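You operate a simulated robot arm through the tools that you are given. There is no shell and no other tool.

You run a simulated robot arm. Do the job below in one go: nothing can be reset, and whatever is moved stays where it is left.

## Task
Refill the purple cartridge to MAX at the filler and put it back.
Fine: clamp it, turn the colour knob to its own ink; end with the knob at OFF and the clamp open.

It is judged by the outcome, as a careful person would: the job done as asked, and still so three seconds after it is handed in. It fails if anything else is knocked over, pushed out of place, dropped, spilled or broken.

## Robot
A 6-joint arm with a two-finger parallel gripper, fixed in place. Base frame: the origin is on the floor under the middle of its stand, x ahead of it, y to its left, z up. Readings come in cm, degrees, newtons and seconds.
It reaches about 106.6 cm from its shoulder. Its first joint turns from -166.0 to 166.0 degrees. Payload 3.91 kg.
The tool frame sits at the grasp point between the pads (the TCP): z along the fingers, y along the line on which they close. The tips reach 3 cm beyond it. Largest opening 11 cm; finger width 2, thickness 1; the body of the gripper, 4.8 by 11.2 cm, starts 5.5 cm behind the TCP.
Orientation is told as [roll, pitch, yaw] about the base's x, y, z axes, in that order, counted from this pose: with the fingers straight down and closing along the base's y, the tool's x points along the base's -x, its y along +y and its z along -z.

## Interface
- The arm moves only by the tool send_rows. Its arguments are lists of equal length, an entry for each row: "delta_pos": the shift along the tool's x, y, z in cm, a list of three; "rot": the turn, a rotation vector about the tool's x, y, z in degrees, a list of three. In form: {"delta_pos": [[x, y, z], ...], "rot": [[wx, wy, wz], ...]}. A call has 1 to 20 rows; each row shifts and turns the commanded pose from where the row before left it, along the tool's axes as they then stand. "hand" is the gripper command, from -1 (shut) to 1 (fully open), values between in proportion, set as the call begins (left out, the last holds). Rows are played at 5 a second. More than 5 cm and 8.6 degrees between two rows, or a gripper value outside its range, and nothing of the call is played. Where a pose cannot be reached the arm comes as near as it can. A force on the tool above 70 N (or 10 N above the force at the start of the call, whichever is more), or a blocked arm, ends the call early, and 0.2 s more pass. The fingers move at their own pace (about 15.3 cm/s each) and stop on an object; they squeeze with about 34 N. The grip force told is the motor's: it shows also when the fingers shut on nothing. Time passes only in rows, and 0.2 s behind the last, so rows that do not move let the fingers close. The reply holds the time, the measured pose of the TCP, the force on the tool along the base axes, the opening and the grip force, in the units named above and with some noise, with the torque about the TCP (base axes, N m) and any sound that the robot's microphone picked up, and new pictures: "pictures" is both (left out), scene, wrist or none.
- Cameras (640 x 400 px; columns grow to the right, rows downward): "scene" is fixed at [39.9, -64.84, 167.42]; the picture's right is [-0.03, 1.00, 0.00], its down [0.87, 0.02, -0.49] and it looks along [-0.49, -0.01, -0.87] (base axes); focal length 214 px, centre (320, 200). "wrist" rides on the gripper at [7.2, 1.7, -10.3] in the tool frame; the picture's right is [-0.23, 0.97, 0.00], its down [-0.76, -0.18, -0.62] and it looks along [-0.61, -0.14, 0.78] (tool axes); focal length 222 px, centre (320, 200). There is no depth. A picture from a camera that has moved, and an enlarged one, comes with that camera's place and axes in the base frame and with its lens.
- zoom(camera, box): a new picture of the part [left, top, right, bottom] of that camera's present view, enlarged. It takes no simulated time.
- close_job(): hands the job in; it is judged then, once.

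Places have to be worked out from the pictures, the camera data and where the tool is seen. Open the gripper and draw the arm clear of the work before you hand the job in, unless the task says otherwise.

The tools are called after "Request:" as a command line: name --argument value ..., lists and objects as JSON in quotes. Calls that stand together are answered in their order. send_rows: Moves the arm, as the interface text tells. Its arguments: {"type":"object","properties":{"delta_pos":{"type":"array"},"rot":{"type":"array"},"hand":{"type":"number"},"pictures":{"type":"string","enum":["both","scene","wrist","none"]}},"required":["delta_pos","rot"]} The other tools are called the same way: zoom (camera, box) takes an enlarged picture of a part of a camera's view; close_job () hands the job in.

At the start:

```text
clock: 0.0
tool_pos: [-5.26, -44.71, 133.64]
tool_rot: [0.0, 0.2, -0.1]
force: [0.0, -0.5, -0.4]
torque: [-0.02, -0.02, 0.0]
opening: 11.0
grasp_force: 0.2
```

scene: 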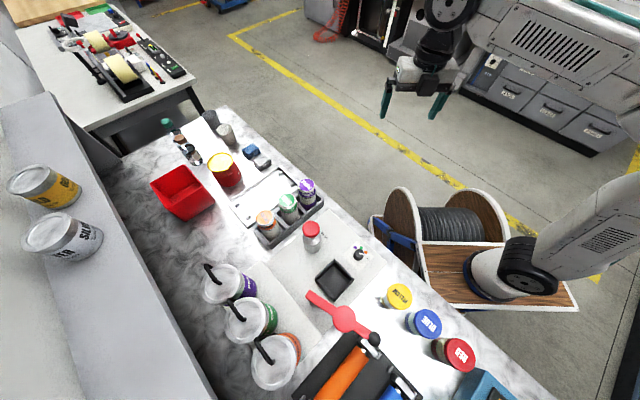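
wrist: 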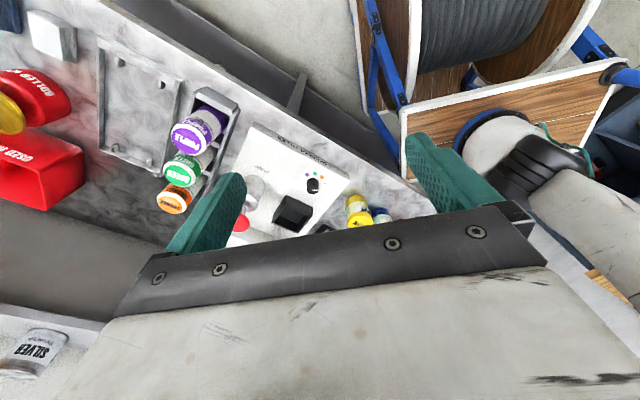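

I start by enlarging the work area in the scene picture to identify the cartridge, filler, knob and clamp.

Request:
zoom --camera "scene" --box '[220, 150, 420, 275]'

Request:
zoom --camera "scene" --box '[260, 220, 420, 320]'

Request:
zoom --camera "scene" --box '[280, 280, 520, 400]'

Request:
zoom --camera "wrist" --box '[140, 80, 400, 250]'

```text
3.20 times, centred on (320, 212) of scene
camera zoom: at [39.9, -64.84, 167.42], right [-0.03, 1.0, 0.0], down [0.87, 0.02, -0.49], along [-0.49, -0.01, -0.87], focal length 686 px, centre (320, 160)
```

zoom: 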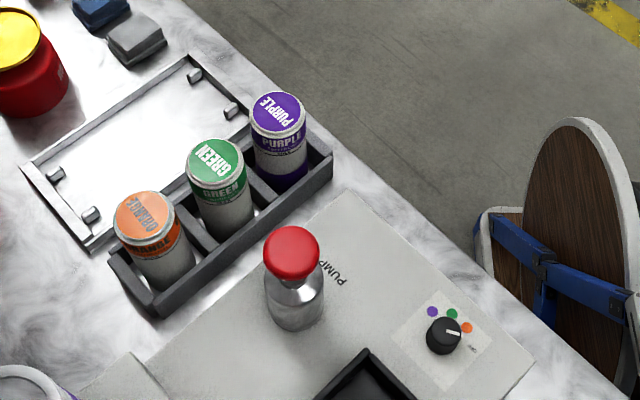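

```text
4.00 times, centred on (340, 270) of scene
camera zoom: at [39.9, -64.84, 167.42], right [-0.03, 1.0, 0.0], down [0.87, 0.02, -0.49], along [-0.49, -0.01, -0.87], focal length 858 px, centre (240, -80)
```

zoom: 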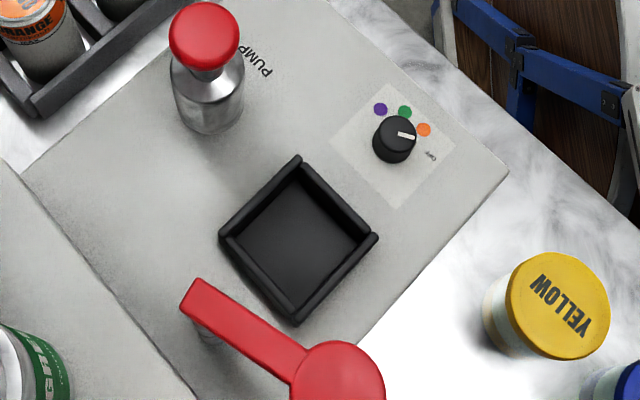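

```text
2.67 times, centred on (400, 340) of scene
camera zoom: at [39.9, -64.84, 167.42], right [-0.03, 1.0, 0.0], down [0.87, 0.02, -0.49], along [-0.49, -0.01, -0.87], focal length 572 px, centre (107, -173)
```

zoom: 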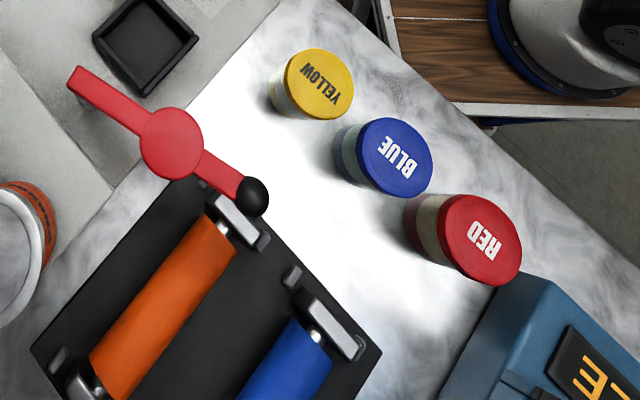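

```text
2.35 times, centred on (270, 165) of wrist
camera zoom: at [-12.5, -42.83, 143.88], right [0.23, 0.97, 0.0], down [0.76, -0.18, 0.62], along [0.61, -0.14, -0.78], focal length 523 px, centre (438, 282)
```

zoom: 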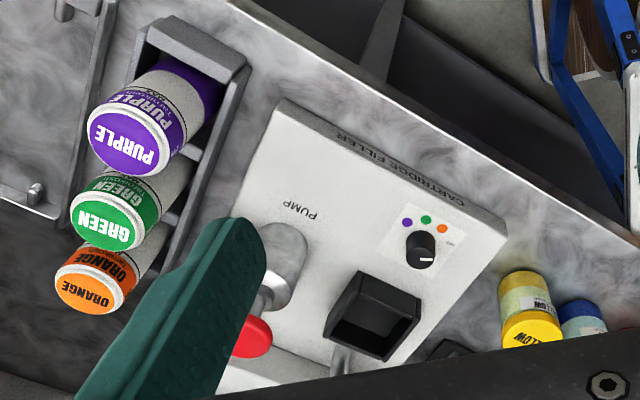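

The purple cartridge's top triangulates to about (-1.4, -70, 104.6) and the knob to about (20, -52, 95.6). I shift the wrist camera back and right to see the filler, clamp and pump more fully.

Request:
send_rows --delta_pos '[[2, -4, 0], [2, -4, 0], [2, -4, 0], [2, -3, 0], [0, 0, 0]]' --rot '[[0, 0, 0], [0, 0, 0], [0, 0, 0], [0, 0, 0], [0, 0, 0]]' --hand 1

```text
clock: 1.2
tool_pos: [-13.3, -59.62, 133.64]
tool_rot: [0.1, 0.1, -0.1]
force: [0.3, 0.2, 1.4]
torque: [-0.03, -0.01, 0.02]
opening: 11.0
grasp_force: 0.1
camera wrist: at [-20.54, -57.89, 144.0], right [0.23, 0.97, 0.0], down [0.76, -0.18, 0.62], along [0.61, -0.14, -0.78], focal length 222 px, centre (320, 200)
```

scene: 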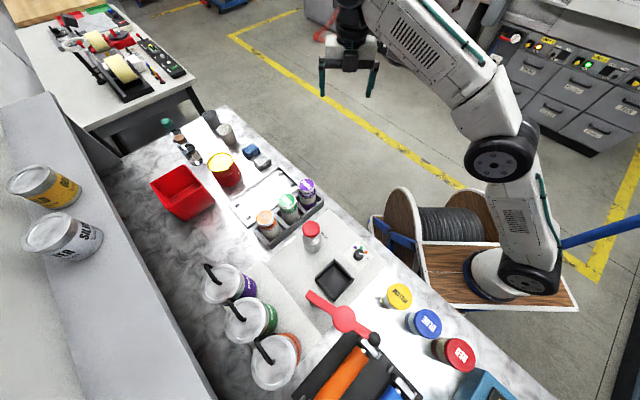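
wrist: 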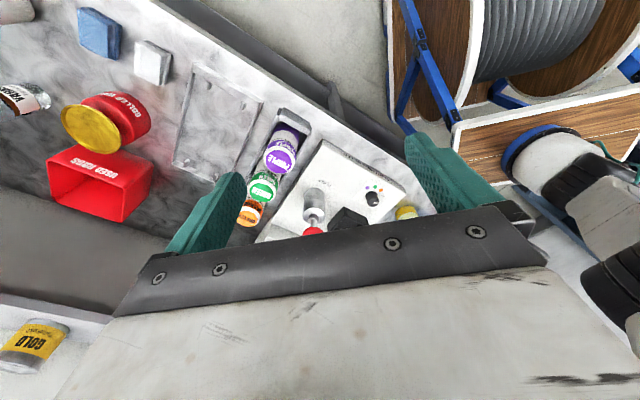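

The view is upside-down for the workspace (picture down is +x), so I need the camera further toward +x to get the filler out from behind the gripper body. I move there at the same height.

Request:
send_rows --delta_pos '[[-4, 1, 0], [-4, 1, 0], [-4, 1, 0], [-4, 1, 0], [-4, 1, 0], [-4, 1, 0], [0, 0, 0]]' --rot '[[0, 0, 0], [0, 0, 0], [0, 0, 0], [0, 0, 0], [0, 0, 0], [0, 0, 0], [0, 0, 0]]'

```text
clock: 2.8
tool_pos: [11.05, -53.55, 133.76]
tool_rot: [0.0, 0.0, -0.1]
force: [-0.5, -0.6, 0.5]
torque: [0.02, 0.03, 0.01]
opening: 10.99
grasp_force: 0.1
camera wrist: at [3.74, -51.7, 144.07], right [0.23, 0.97, 0.0], down [0.76, -0.18, 0.62], along [0.61, -0.14, -0.78], focal length 222 px, centre (320, 200)
```

scene: 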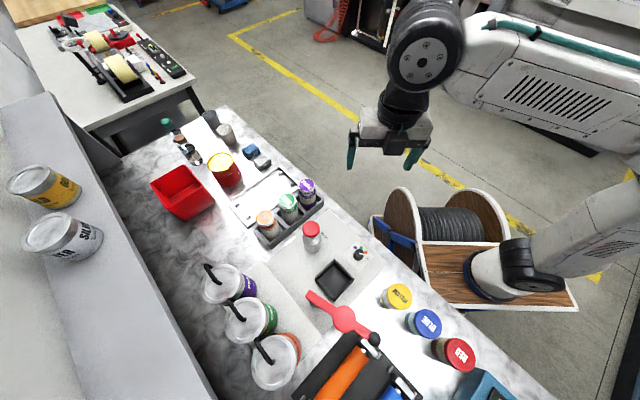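
wrist: 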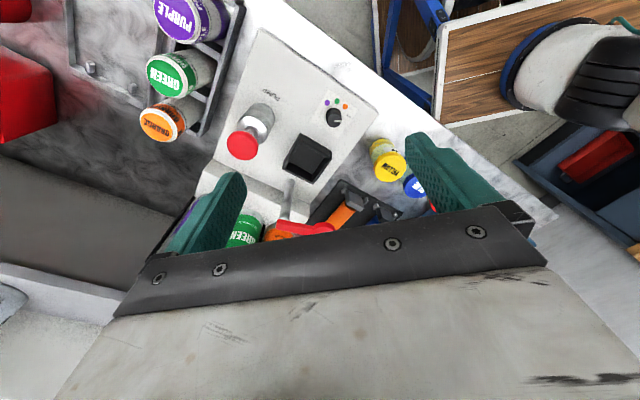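

Request:
zoom --camera "wrist" --box '[200, 80, 420, 250]'

Request:
zoom --camera "wrist" --box '[100, 0, 300, 140]'

```text
2.35 times, centred on (310, 165) of wrist
camera zoom: at [3.74, -51.7, 144.07], right [0.23, 0.97, 0.0], down [0.76, -0.18, 0.62], along [0.61, -0.14, -0.78], focal length 523 px, centre (344, 282)
```

zoom: 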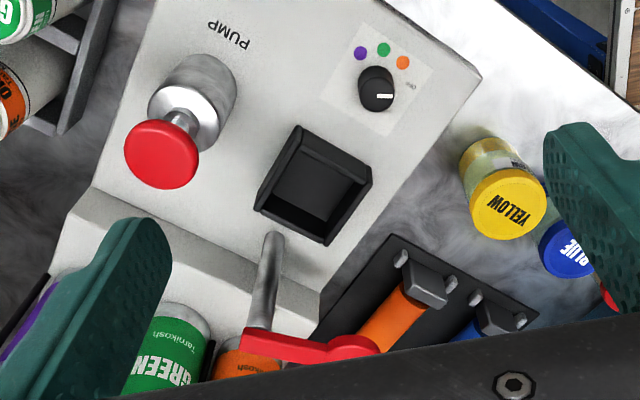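

```text
2.86 times, centred on (200, 70) of wrist
camera zoom: at [3.74, -51.7, 144.07], right [0.23, 0.97, 0.0], down [0.76, -0.18, 0.62], along [0.61, -0.14, -0.78], focal length 635 px, centre (663, 571)
```

zoom: 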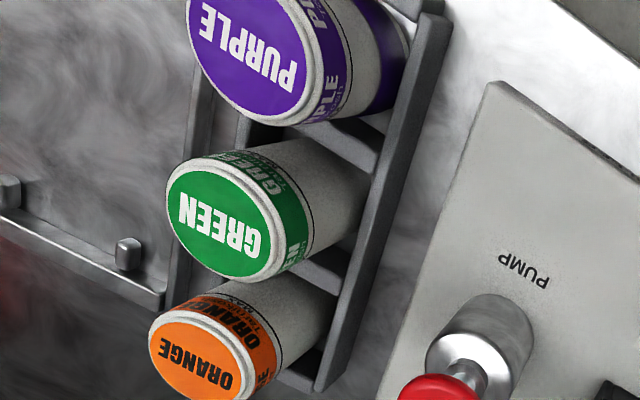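

The filler layout is clear: cradle near (28.6, -60.5), a post with a swinging red clamp arm near (35, -67), pump top near (16.5, -68, 109), and the bench lies at 45° to the base axes. I'll yaw the tool by -45° to line up with the bench.

Request:
send_rows --delta_pos '[[0, 0, 0], [0, 0, 0], [0, 0, 0], [0, 0, 0], [0, 0, 0], [0, 0, 0], [0, 0, 0]]' --rot '[[0, 0, 7.5], [0, 0, 7.5], [0, 0, 7.5], [0, 0, 7.5], [0, 0, 7.5], [0, 0, 7.5], [0, 0, 0]]'

```text
clock: 4.4
tool_pos: [10.85, -53.62, 133.57]
tool_rot: [-0.1, 0.1, -45.2]
force: [-0.7, 0.3, 0.8]
torque: [0.02, -0.04, 0.02]
opening: 10.99
grasp_force: 0.1
camera wrist: at [6.88, -47.21, 143.84], right [0.85, 0.53, 0.0], down [0.41, -0.67, 0.62], along [0.33, -0.53, -0.78], focal length 222 px, centre (320, 200)
```

scene: 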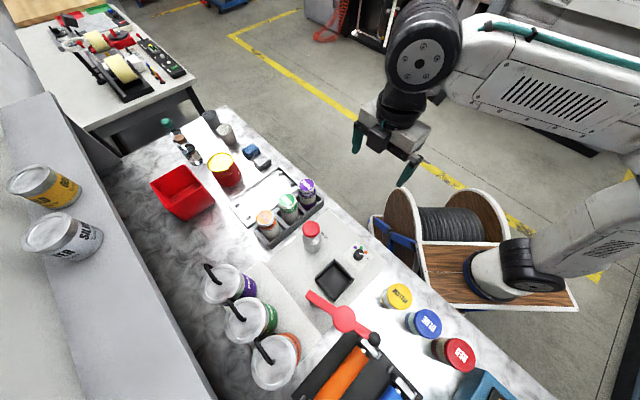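
wrist: 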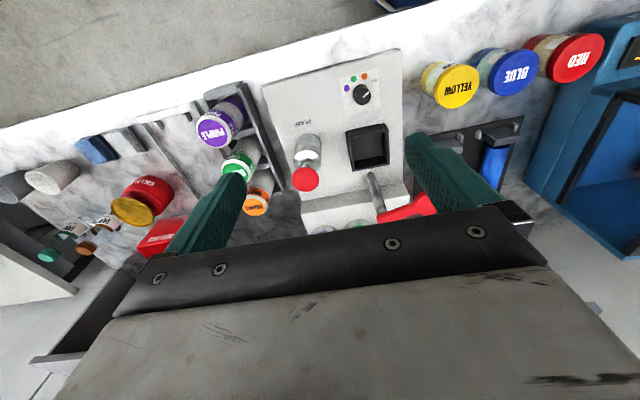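

This view lines up with the bench; I zoom on the filler and the rack for accurate placement.

Request:
zoom --camera "wrist" --box '[260, 50, 420, 230]'

Request:
zoom --camera "wrist" --box '[180, 70, 300, 220]'

Request:
send_rows --delta_pos '[[1, -4, 0], [1, -4, 0], [1, -4, 1], [1, -4, 1], [1, -4, 1], [0, -0.6, 4], [0, 0, 4], [0, 0, 4], [0, 0, 0]]' --rot '[[0, 0, 0], [0, 0, 0], [0, 0, 0], [0, 0, 0], [0, 0, 0], [0, 0, 0], [0, 0, 0], [0, 0, 0], [0, 0, 0]]'

```text
2.22 times, centred on (340, 140) of wrist
camera zoom: at [6.88, -47.21, 143.84], right [0.85, 0.53, 0.0], down [0.41, -0.67, 0.62], along [0.33, -0.53, -0.78], focal length 494 px, centre (276, 333)
```

zoom: 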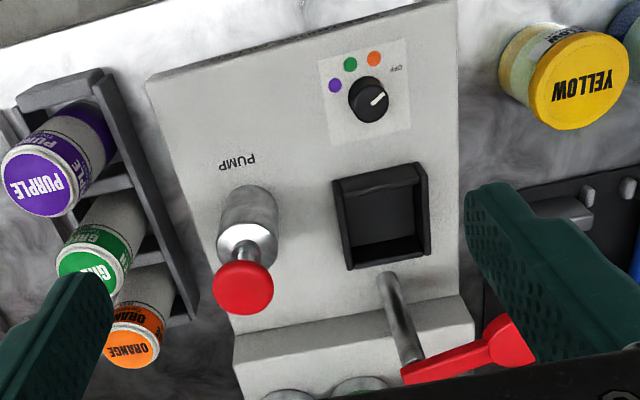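

```text
2.67 times, centred on (240, 145) of wrist
camera zoom: at [6.88, -47.21, 143.84], right [0.85, 0.53, 0.0], down [0.41, -0.67, 0.62], along [0.33, -0.53, -0.78], focal length 592 px, centre (533, 347)
```

zoom: 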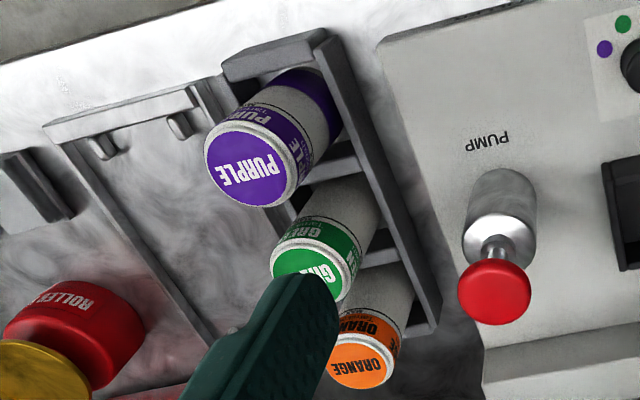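

```text
clock: 6.4
tool_pos: [-7.06, -64.2, 118.58]
tool_rot: [-0.1, 0.1, -45.1]
force: [-0.3, 0.1, 0.4]
torque: [-0.01, -0.02, 0.0]
opening: 11.0
grasp_force: 0.1
camera wrist: at [-11.02, -57.83, 128.82], right [0.85, 0.53, 0.0], down [0.41, -0.67, 0.62], along [0.33, -0.53, -0.78], focal length 222 px, centre (320, 200)
```

scene: 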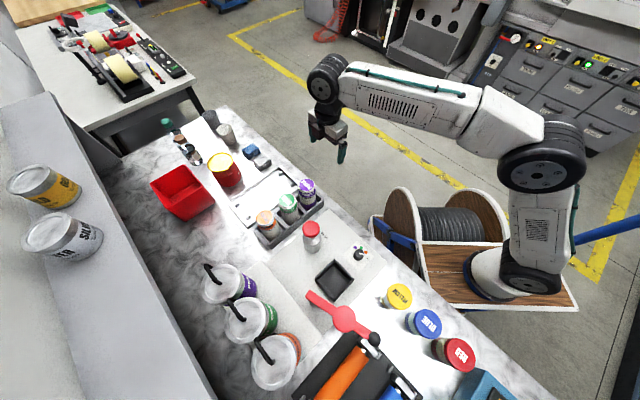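
wrist: 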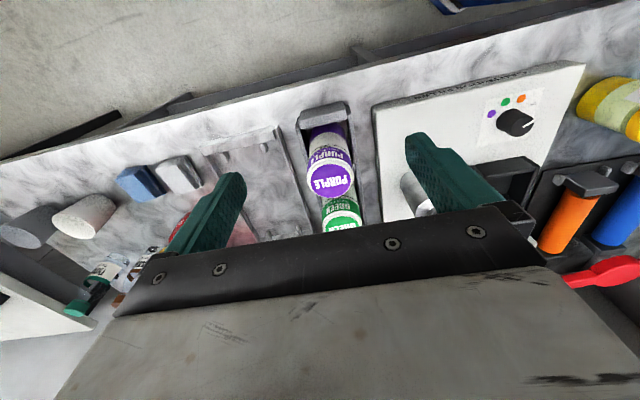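

Request:
zoom --camera "wrist" --box '[280, 90, 380, 240]'

Request:
zoom --camera "wrist" --box '[360, 50, 640, 225]'

```text
2.67 times, centred on (330, 165) of wrist
camera zoom: at [-11.02, -57.83, 128.82], right [0.85, 0.53, 0.0], down [0.41, -0.67, 0.62], along [0.33, -0.53, -0.78], focal length 592 px, centre (293, 293)
```

zoom: 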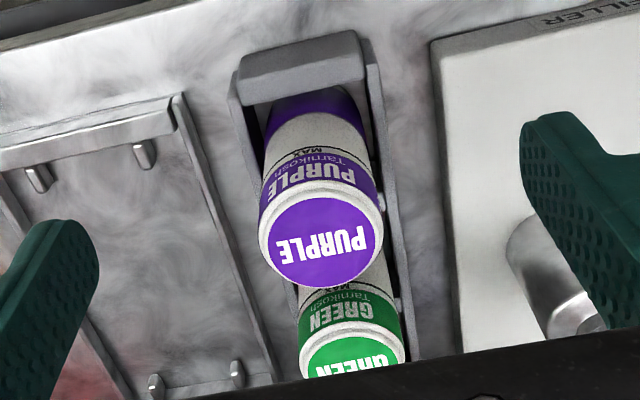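

```text
2.29 times, centred on (500, 138) of wrist
camera zoom: at [-11.02, -57.83, 128.82], right [0.85, 0.53, 0.0], down [0.41, -0.67, 0.62], along [0.33, -0.53, -0.78], focal length 508 px, centre (-91, 343)
```

zoom: 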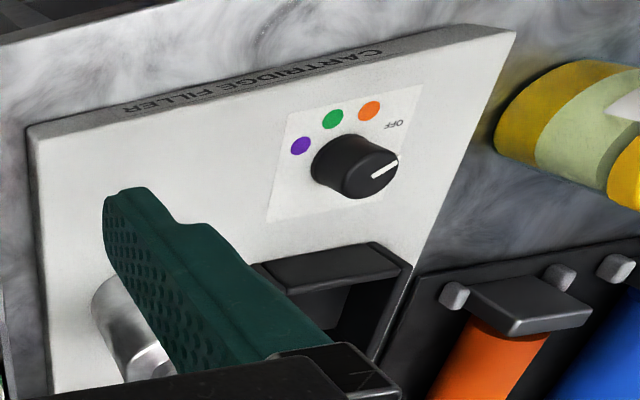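

The MAX line is the black ring just below the purple label, with ink only at the bottom now. Purple's axis is at about (-1.4, -70.6), top at 104.6; I move the open gripper directly above it and check alignment.

Request:
send_rows --delta_pos '[[-3, -0.2, 0], [-3, -0.2, 0], [-2.5, -0.1, 0], [0, 0, 3], [0, 0, 3], [0, 0, 0]]' --rot '[[0, 0, 0], [0, 0, 0], [0, 0, 0], [0, 0, 0], [0, 0, 0], [0, 0, 0]]'

```text
clock: 7.8
tool_pos: [-1.63, -70.95, 112.48]
tool_rot: [-0.1, 0.2, -45.0]
force: [0.0, -0.2, -0.5]
torque: [0.01, 0.03, 0.01]
opening: 11.0
grasp_force: 0.1
camera wrist: at [-5.63, -64.58, 122.77], right [0.85, 0.53, 0.0], down [0.41, -0.66, 0.62], along [0.33, -0.53, -0.78], focal length 222 px, centre (320, 200)
```

scene: 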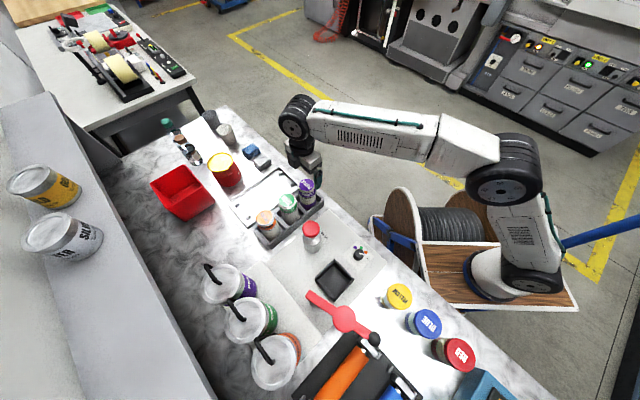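
wrist: 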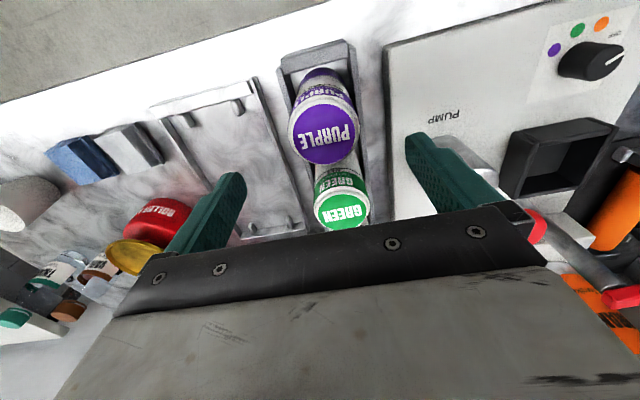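

Request:
zoom --camera "wrist" --box '[260, 40, 400, 240]'

```text
2.00 times, centred on (330, 140) of wrist
camera zoom: at [-5.63, -64.58, 122.77], right [0.85, 0.53, 0.0], down [0.41, -0.66, 0.62], along [0.33, -0.53, -0.78], focal length 444 px, centre (300, 320)
```

zoom: 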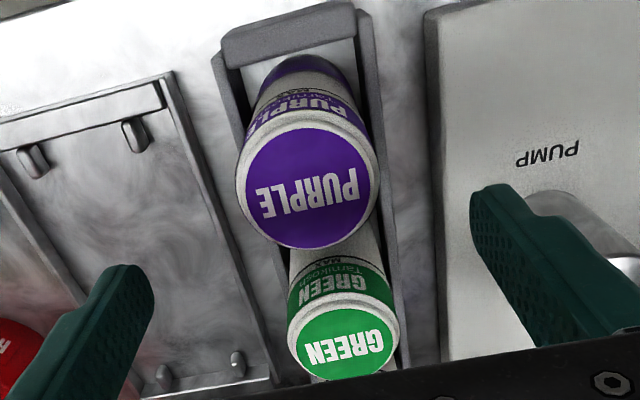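

Purple sits about 0.3 cm toward +tool-y from the TCP line. I correct that, then descend to z≈102 (2.6 cm below its top) with the gripper open.

Request:
send_rows --delta_pos '[[0, 0.3, 1], [0, 0, 2.5], [0, 0, 2.5], [0, 0, 2.5], [0, 0, 2], [0, 0, 0]]' --rot '[[0, 0, 0], [0, 0, 0], [0, 0, 0], [0, 0, 0], [0, 0, 0], [0, 0, 0]]'

```text
clock: 9.2
tool_pos: [-1.71, -70.78, 102.04]
tool_rot: [-0.1, 0.2, -45.1]
force: [-0.7, 0.4, 0.3]
torque: [0.0, -0.02, 0.06]
opening: 10.98
grasp_force: 0.1
camera wrist: at [-5.65, -64.42, 112.38], right [0.85, 0.53, 0.0], down [0.41, -0.67, 0.62], along [0.33, -0.53, -0.78], focal length 222 px, centre (320, 200)
```

scene: 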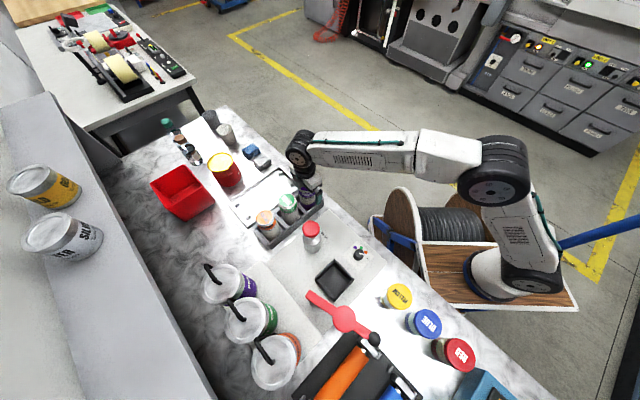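
wrist: 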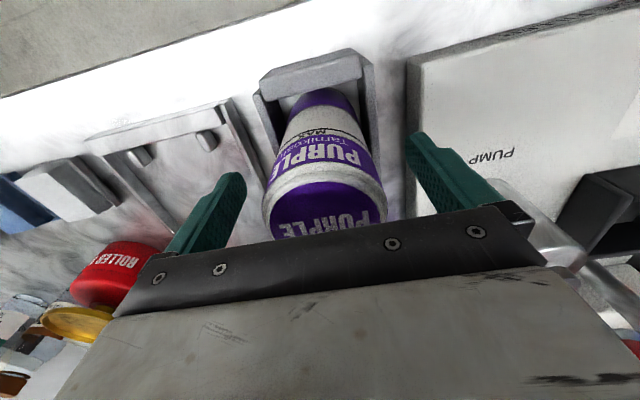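

The fingers straddle the cartridge cleanly. I check detail, then nudge +0.2 in tool-y and close the gripper.

Request:
zoom --camera "wrist" --box '[220, 40, 440, 240]'

Request:
send_rows --delta_pos '[[0, 0.2, 0], [0, 0, 0], [0, 0, 0], [0, 0, 0], [0, 0, 0]]' --rot '[[0, 0, 0], [0, 0, 0], [0, 0, 0], [0, 0, 0], [0, 0, 0]]' --hand -1

```text
2.00 times, centred on (330, 140) of wrist
camera zoom: at [-5.65, -64.42, 112.38], right [0.85, 0.53, 0.0], down [0.41, -0.67, 0.62], along [0.33, -0.53, -0.78], focal length 444 px, centre (300, 320)
```

zoom: 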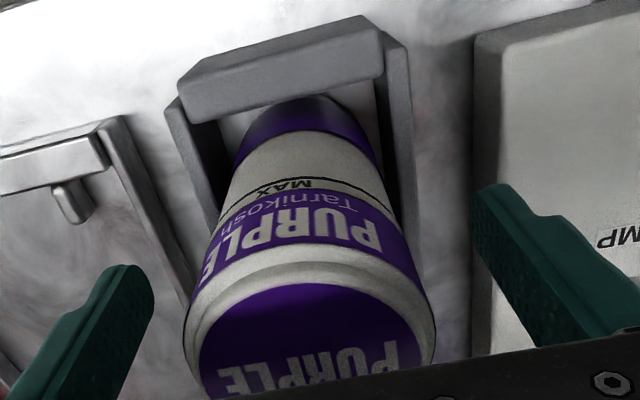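

```text
clock: 10.4
tool_pos: [-1.59, -70.62, 102.15]
tool_rot: [-0.1, 0.1, -45.1]
force: [-0.4, -1.2, 1.2]
torque: [-0.06, 0.08, 0.01]
opening: 6.12
grasp_force: 34.3
camera wrist: at [-5.48, -64.25, 112.42], right [0.85, 0.53, 0.0], down [0.41, -0.66, 0.62], along [0.33, -0.53, -0.78], focal length 222 px, centre (320, 200)
```

scene: 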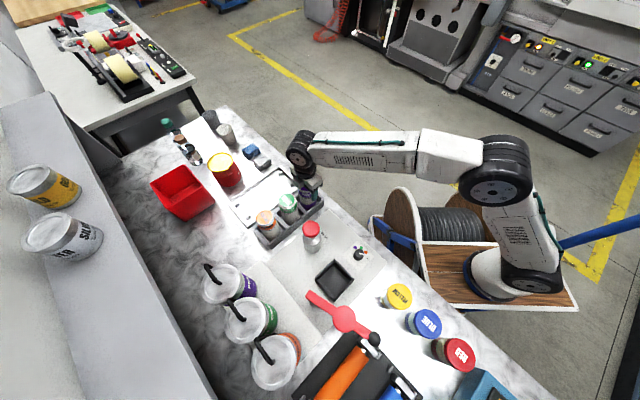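
wrist: 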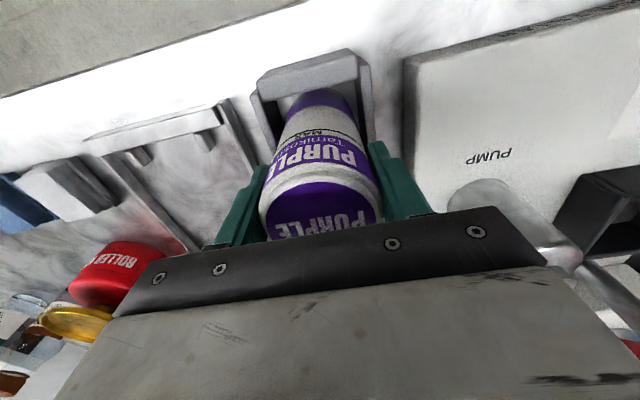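

Gripped at 6.1 cm opening with 34 N. I lift it straight out of the rack about 22 cm so it clears the pump and everything else.

Request:
send_rows --delta_pos '[[0, 0, -1], [0, 0, -2], [0, 0, -3], [0, 0, -4], [0, 0, -4], [0, 0, -4], [0, 0, -4], [0, 0, 0]]' --rot '[[0, 0, 0], [0, 0, 0], [0, 0, 0], [0, 0, 0], [0, 0, 0], [0, 0, 0], [0, 0, 0], [0, 0, 0]]'

```text
clock: 12.2
tool_pos: [-1.57, -70.65, 123.97]
tool_rot: [-0.1, 0.1, -45.1]
force: [0.0, 0.3, -3.3]
torque: [-0.02, -0.01, 0.01]
opening: 6.13
grasp_force: 33.9
camera wrist: at [-5.53, -64.25, 134.23], right [0.85, 0.53, 0.0], down [0.41, -0.67, 0.62], along [0.33, -0.53, -0.78], focal length 222 px, centre (320, 200)
```

scene: 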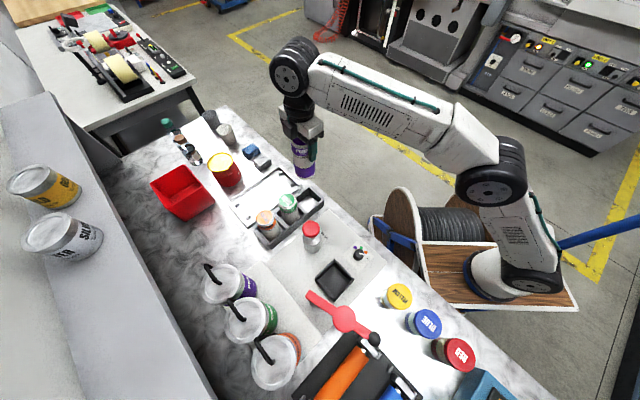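
wrist: 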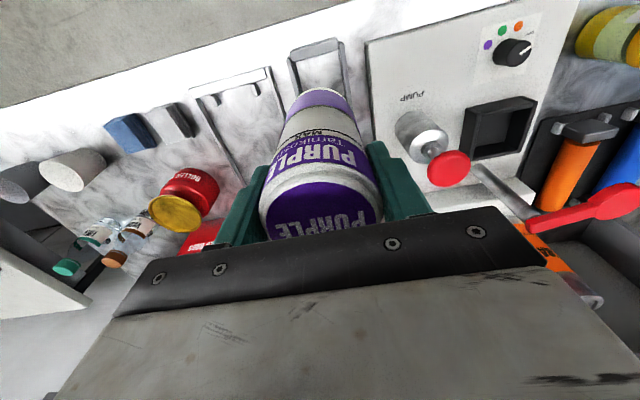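

The cartridge is up and steady. I zoom on it and on the empty slot to measure its length.

Request:
zoom --camera "scene" --box '[264, 110, 344, 230]'

Request:
zoom --camera "wrist" --box '[240, 30, 420, 240]'

Request:
zoom --camera "wrist" --box '[360, 10, 640, 240]'

```text
3.33 times, centred on (304, 170) of scene
camera zoom: at [39.9, -64.84, 167.42], right [-0.03, 1.0, 0.0], down [0.87, 0.02, -0.49], along [-0.49, -0.01, -0.87], focal length 715 px, centre (373, 300)
```

zoom: 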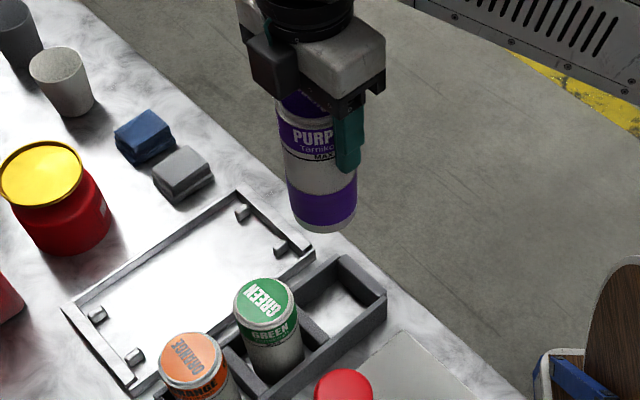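

```text
1.90 times, centred on (330, 135) of wrist
camera zoom: at [-5.53, -64.25, 134.23], right [0.85, 0.53, 0.0], down [0.41, -0.67, 0.62], along [0.33, -0.53, -0.78], focal length 423 px, centre (301, 324)
```

zoom: 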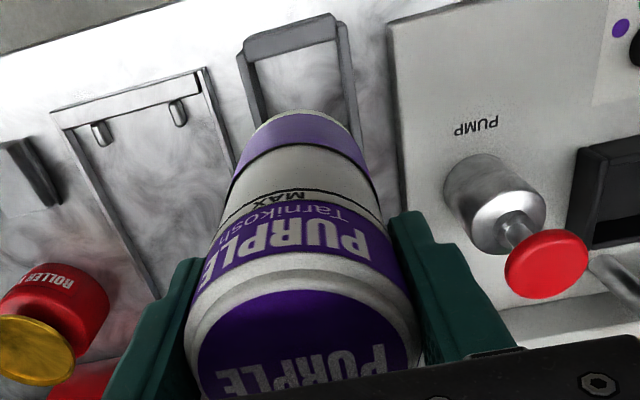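

```text
1.74 times, centred on (500, 125) of wrist
camera zoom: at [-5.53, -64.25, 134.23], right [0.85, 0.53, 0.0], down [0.41, -0.67, 0.62], along [0.33, -0.53, -0.78], focal length 386 px, centre (7, 330)
```

zoom: 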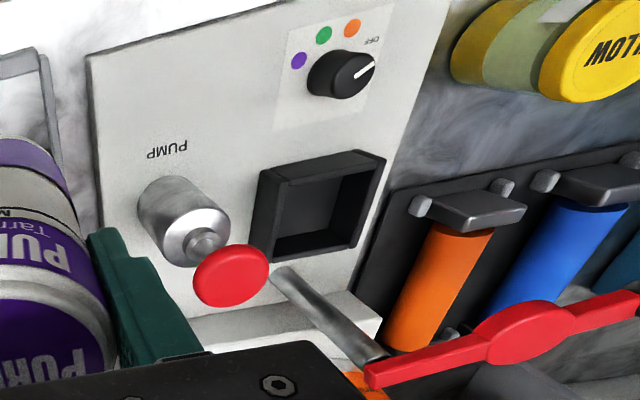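

The cartridge bottom is about 12 cm below the TCP (≈14.5 cm tall). I carry it along the bench (+u) first and then in (+v), all at this height, to hover over the cradle.

Request:
send_rows --delta_pos '[[0, 2, 0], [0, 4, 0], [0, 4, 0], [0, 4, 0], [0, 4, 0], [0, 4, 0], [0, 4, 0], [0, 2.4, 0], [-2, 0, 0], [-4, 0, 0], [-4, 0, 0], [-3, 0, 0], [-1.2, 0, 0], [0, 0, 0]]' --rot '[[0, 0, 0], [0, 0, 0], [0, 0, 0], [0, 0, 0], [0, 0, 0], [0, 0, 0], [0, 0, 0], [0, 0, 0], [0, 0, 0], [0, 0, 0], [0, 0, 0], [0, 0, 0], [0, 0, 0], [0, 0, 0]]'

```text
clock: 15.2
tool_pos: [28.89, -60.62, 124.05]
tool_rot: [-0.1, 0.2, -45.1]
force: [-0.1, -0.4, -2.9]
torque: [0.01, -0.02, 0.03]
opening: 6.14
grasp_force: 33.3
camera wrist: at [24.85, -54.24, 134.3], right [0.85, 0.53, 0.0], down [0.41, -0.67, 0.62], along [0.33, -0.53, -0.78], focal length 222 px, centre (320, 200)
```

scene: 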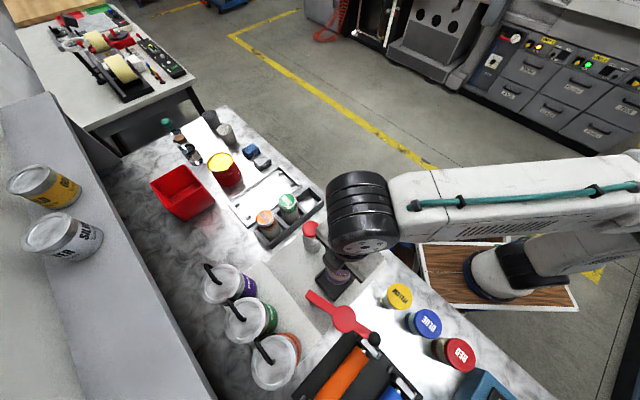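
wrist: 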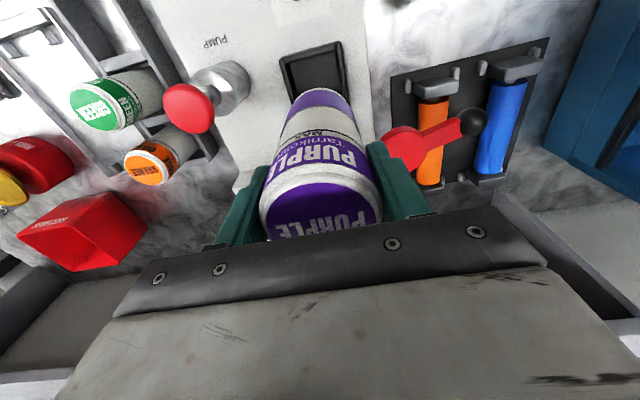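

Request:
zoom --camera "wrist" --box '[220, 20, 420, 150]'

Request:
zoom --camera "scene" --box '[280, 220, 420, 360]'

```text
3.08 times, centred on (320, 85) of wrist
camera zoom: at [24.85, -54.24, 134.3], right [0.85, 0.53, 0.0], down [0.41, -0.67, 0.62], along [0.33, -0.53, -0.78], focal length 684 px, centre (320, 554)
```

zoom: 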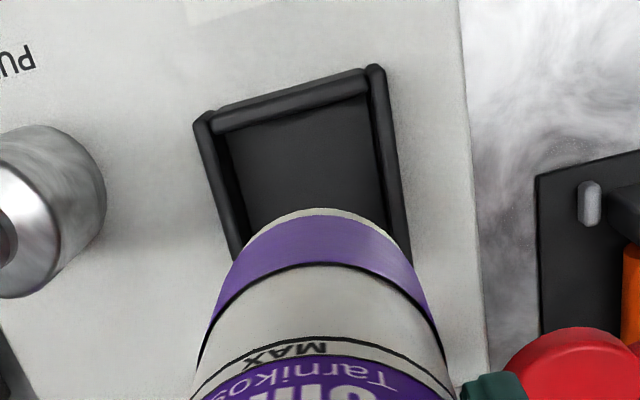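

```text
2.86 times, centred on (350, 290) of scene
camera zoom: at [39.9, -64.84, 167.42], right [-0.03, 1.0, 0.0], down [0.87, 0.02, -0.49], along [-0.49, -0.01, -0.87], focal length 613 px, centre (234, -57)
```

zoom: 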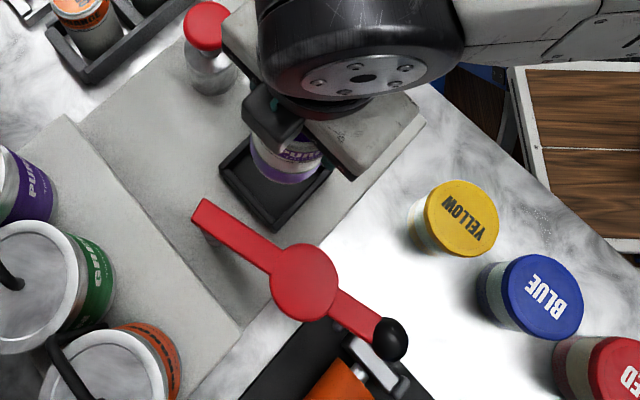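

The cradle centre computes to about (28.4, -60.6), so I shift 0.3 in both axes, then descend until the bottom is ~2.5 cm above the cradle rim and look again.

Request:
send_rows --delta_pos '[[0.3, -0.3, 0], [0, 0, 3], [0, 0, 3], [0, 0, 3], [0, 0, 3], [0, 0, 2], [0, 0, 0]]' --rot '[[0, 0, 0], [0, 0, 0], [0, 0, 0], [0, 0, 0], [0, 0, 0], [0, 0, 0], [0, 0, 0]]'

```text
clock: 16.8
tool_pos: [28.2, -60.54, 110.16]
tool_rot: [-0.2, 0.1, -45.2]
force: [-0.1, -0.5, -2.7]
torque: [0.01, 0.01, 0.01]
opening: 6.12
grasp_force: 34.0
camera wrist: at [24.28, -54.19, 120.33], right [0.85, 0.53, 0.0], down [0.41, -0.67, 0.62], along [0.33, -0.53, -0.78], focal length 222 px, centre (320, 200)
```

scene: 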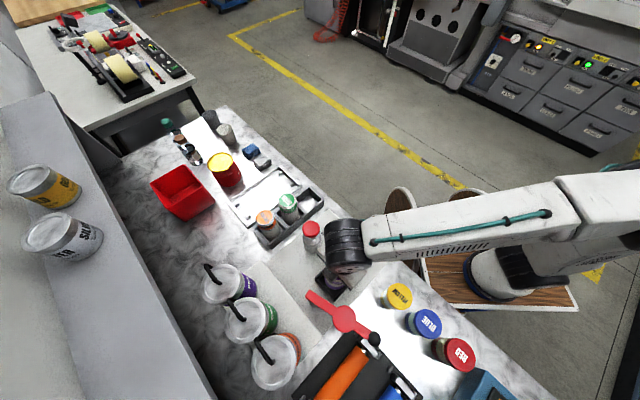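
wrist: 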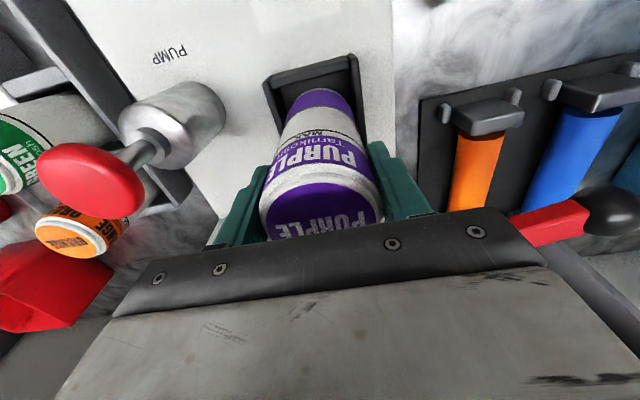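

Request:
zoom --camera "wrist" --box '[240, 40, 400, 150]'

Request:
zoom --camera "scene" --box '[290, 230, 400, 340]'

```text
3.64 times, centred on (320, 95) of wrist
camera zoom: at [24.28, -54.19, 120.33], right [0.85, 0.53, 0.0], down [0.41, -0.67, 0.62], along [0.33, -0.53, -0.78], focal length 808 px, centre (320, 582)
```

zoom: 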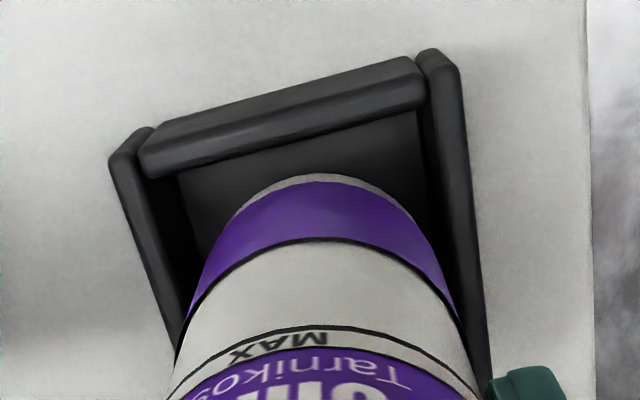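

```text
3.64 times, centred on (345, 285) of scene
camera zoom: at [39.9, -64.84, 167.42], right [-0.03, 1.0, 0.0], down [0.87, 0.02, -0.49], along [-0.49, -0.01, -0.87], focal length 780 px, centre (229, -109)
```

zoom: 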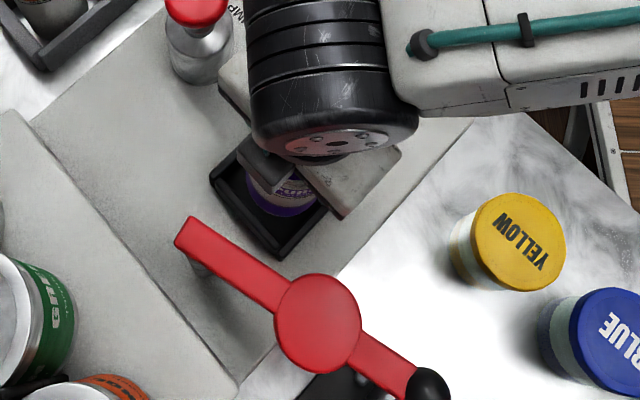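

The cartridge is centred in the cradle opening within about 0.2 cm. I lower it gradually and watch the force for contact.

Request:
send_rows --delta_pos '[[0, 0, 1], [0, 0, 1], [0, 0, 0.7], [0, 0, 0]]' --rot '[[0, 0, 0], [0, 0, 0], [0, 0, 0], [0, 0, 0]]' --pictures "wrist"

```text
clock: 17.8
tool_pos: [28.24, -60.72, 107.25]
tool_rot: [-0.1, 0.1, -45.1]
force: [-0.2, -0.6, -2.7]
torque: [0.0, 0.01, 0.02]
opening: 6.12
grasp_force: 34.1
camera wrist: at [24.31, -54.25, 117.61], right [0.85, 0.53, 0.0], down [0.41, -0.67, 0.62], along [0.33, -0.53, -0.78], focal length 222 px, centre (320, 200)
```

wrist: 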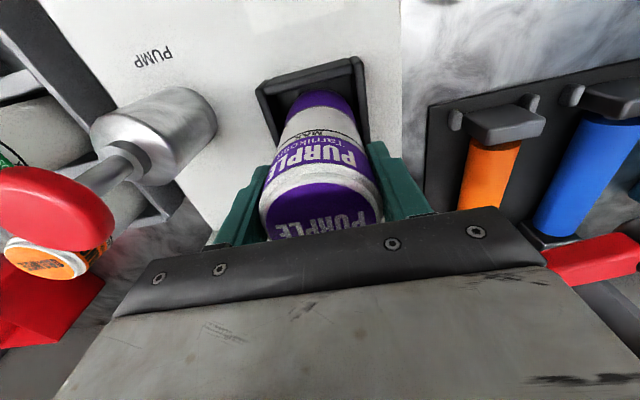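

Request:
send_rows --delta_pos '[[0, 0, 0.4], [0, 0, 0.4], [0, 0, 0]]' --rot '[[0, 0, 0], [0, 0, 0], [0, 0, 0]]' --pictures "wrist"

Request:
zoom --camera "wrist" --box '[240, 40, 400, 150]'

```text
clock: 18.6
tool_pos: [28.28, -60.73, 106.57]
tool_rot: [-0.1, 0.1, -45.1]
force: [0.2, 0.4, -3.6]
torque: [0.02, 0.0, 0.01]
opening: 6.13
grasp_force: 34.2
camera wrist: at [24.31, -54.31, 116.86], right [0.85, 0.53, 0.0], down [0.41, -0.66, 0.62], along [0.33, -0.53, -0.78], focal length 222 px, centre (320, 200)
```

wrist: 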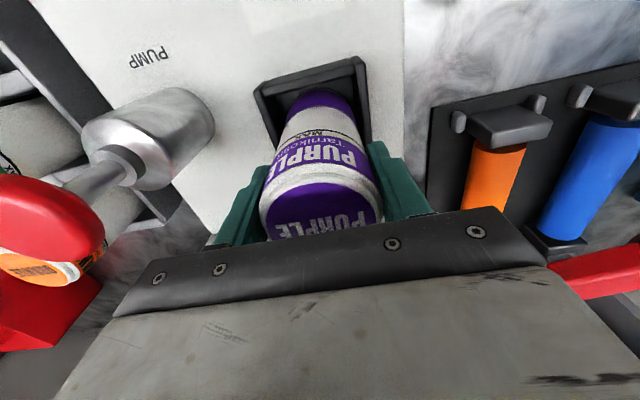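

```text
3.64 times, centred on (320, 95) of wrist
camera zoom: at [24.31, -54.31, 116.86], right [0.85, 0.53, 0.0], down [0.41, -0.66, 0.62], along [0.33, -0.53, -0.78], focal length 808 px, centre (320, 582)
```

zoom: 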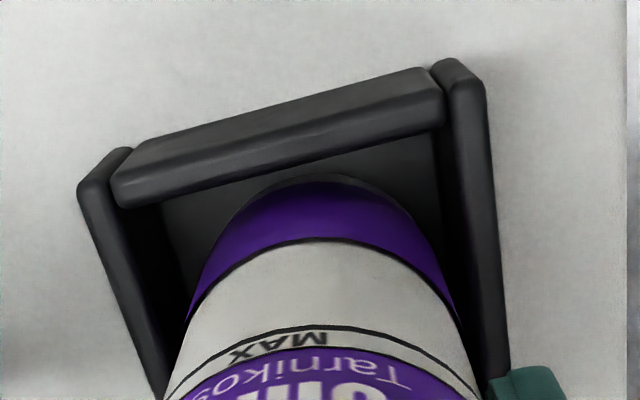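

No contact yet (force still just the load). I continue down in small steps.

Request:
send_rows --delta_pos '[[0, 0, 0.3], [0, 0, 0.3], [0, 0, 0]]' --rot '[[0, 0, 0], [0, 0, 0], [0, 0, 0]]' --pictures "none"

```text
clock: 19.4
tool_pos: [28.37, -60.62, 106.1]
tool_rot: [-0.3, -0.1, -45.0]
force: [-0.4, -2.9, 25.4]
torque: [0.2, -0.58, 0.0]
opening: 6.15
grasp_force: 33.8
```

Contact at TCP z≈106.1 with 28 N, consistent with the cradle floor. I ease up 0.2 cm to relieve the load and inspect.

Request:
send_rows --delta_pos '[[0, 0, -0.15], [0, 0, 0]]' --rot '[[0, 0, 0], [0, 0, 0]]'

Request:
zoom --camera "wrist" --box '[240, 40, 400, 150]'

Request:
zoom --camera "scene" --box '[290, 230, 400, 340]'

```text
clock: 20.0
tool_pos: [28.33, -60.67, 106.01]
tool_rot: [0.0, 0.0, -45.1]
force: [-1.3, -4.6, 9.1]
torque: [-0.45, -0.06, -0.1]
opening: 6.13
grasp_force: 34.1
camera wrist: at [24.34, -54.25, 116.31], right [0.85, 0.53, 0.0], down [0.41, -0.67, 0.62], along [0.33, -0.53, -0.78], focal length 222 px, centre (320, 200)
```

scene: 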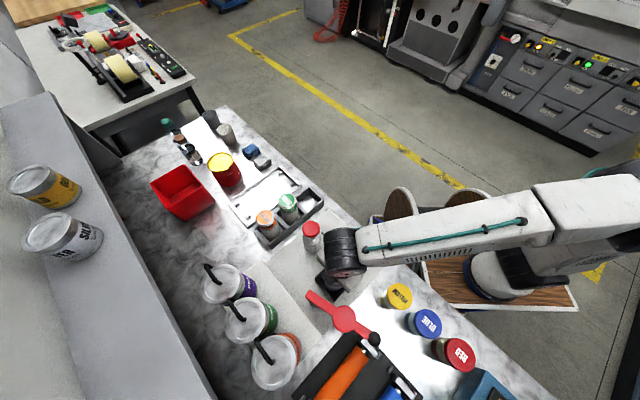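
wrist: 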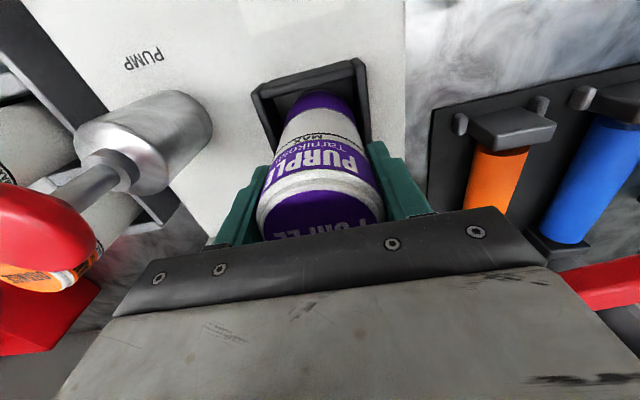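

```text
3.64 times, centred on (320, 95) of wrist
camera zoom: at [24.34, -54.25, 116.31], right [0.85, 0.53, 0.0], down [0.41, -0.67, 0.62], along [0.33, -0.53, -0.78], focal length 808 px, centre (320, 582)
```

zoom: 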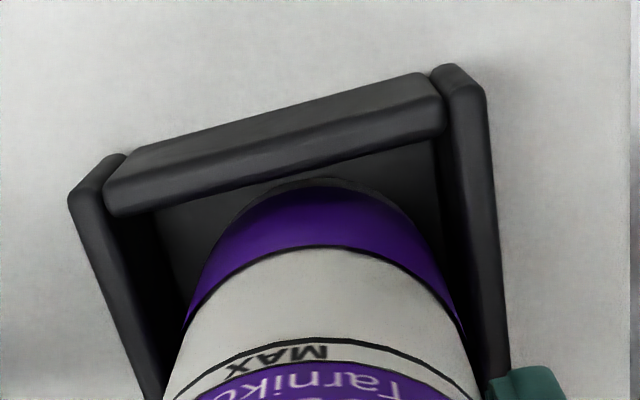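

```text
3.64 times, centred on (345, 285) of scene
camera zoom: at [39.9, -64.84, 167.42], right [-0.03, 1.0, 0.0], down [0.87, 0.02, -0.49], along [-0.49, -0.01, -0.87], focal length 780 px, centre (229, -109)
```

zoom: 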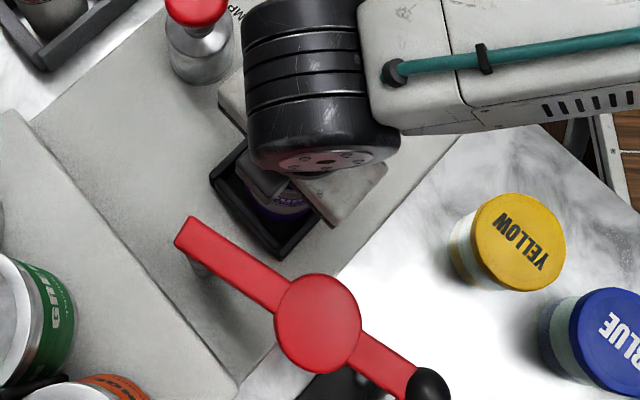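

The cartridge appears seated on the cradle floor between the walls. I open the fingers slightly (to ~7.4 cm) to let it settle, and look.

Request:
send_rows --delta_pos '[[0, 0, 0], [0, 0, 0], [0, 0, 0]]' --rot '[[0, 0, 0], [0, 0, 0], [0, 0, 0]]' --hand 0.35

Request:
zoom --camera "wrist" --box '[200, 40, 440, 250]'

```text
clock: 20.8
tool_pos: [28.38, -60.71, 105.9]
tool_rot: [-0.1, 0.1, -45.1]
force: [0.2, 0.1, 0.1]
torque: [-0.01, -0.02, 0.03]
opening: 7.44
grasp_force: 0.0
camera wrist: at [24.38, -54.25, 116.34], right [0.85, 0.53, 0.0], down [0.41, -0.67, 0.62], along [0.33, -0.53, -0.78], focal length 222 px, centre (320, 200)
```

scene: 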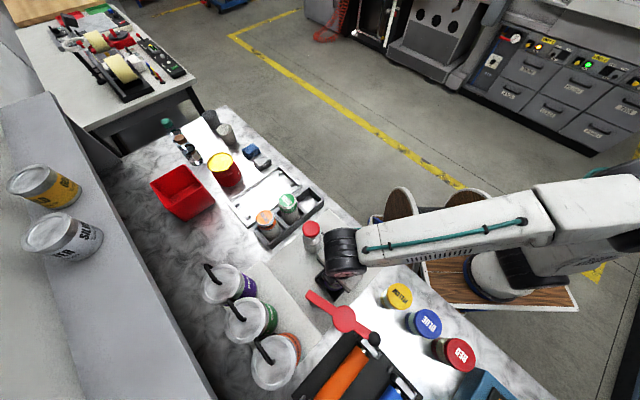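
wrist: 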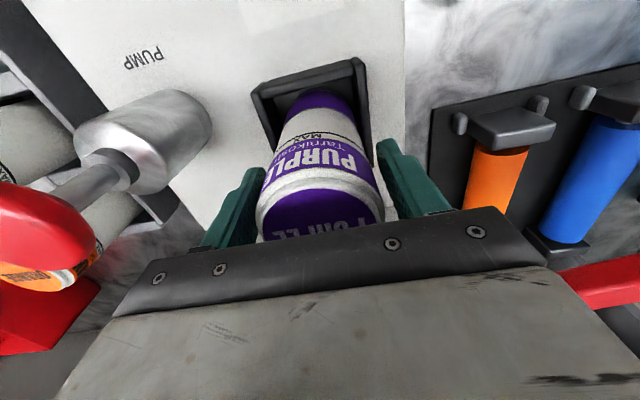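

```text
1.90 times, centred on (320, 145) of wrist
camera zoom: at [24.38, -54.25, 116.34], right [0.85, 0.53, 0.0], down [0.41, -0.67, 0.62], along [0.33, -0.53, -0.78], focal length 423 px, centre (320, 305)
```

zoom: 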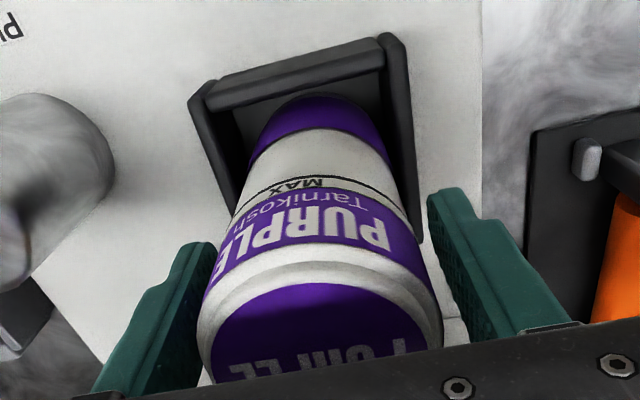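

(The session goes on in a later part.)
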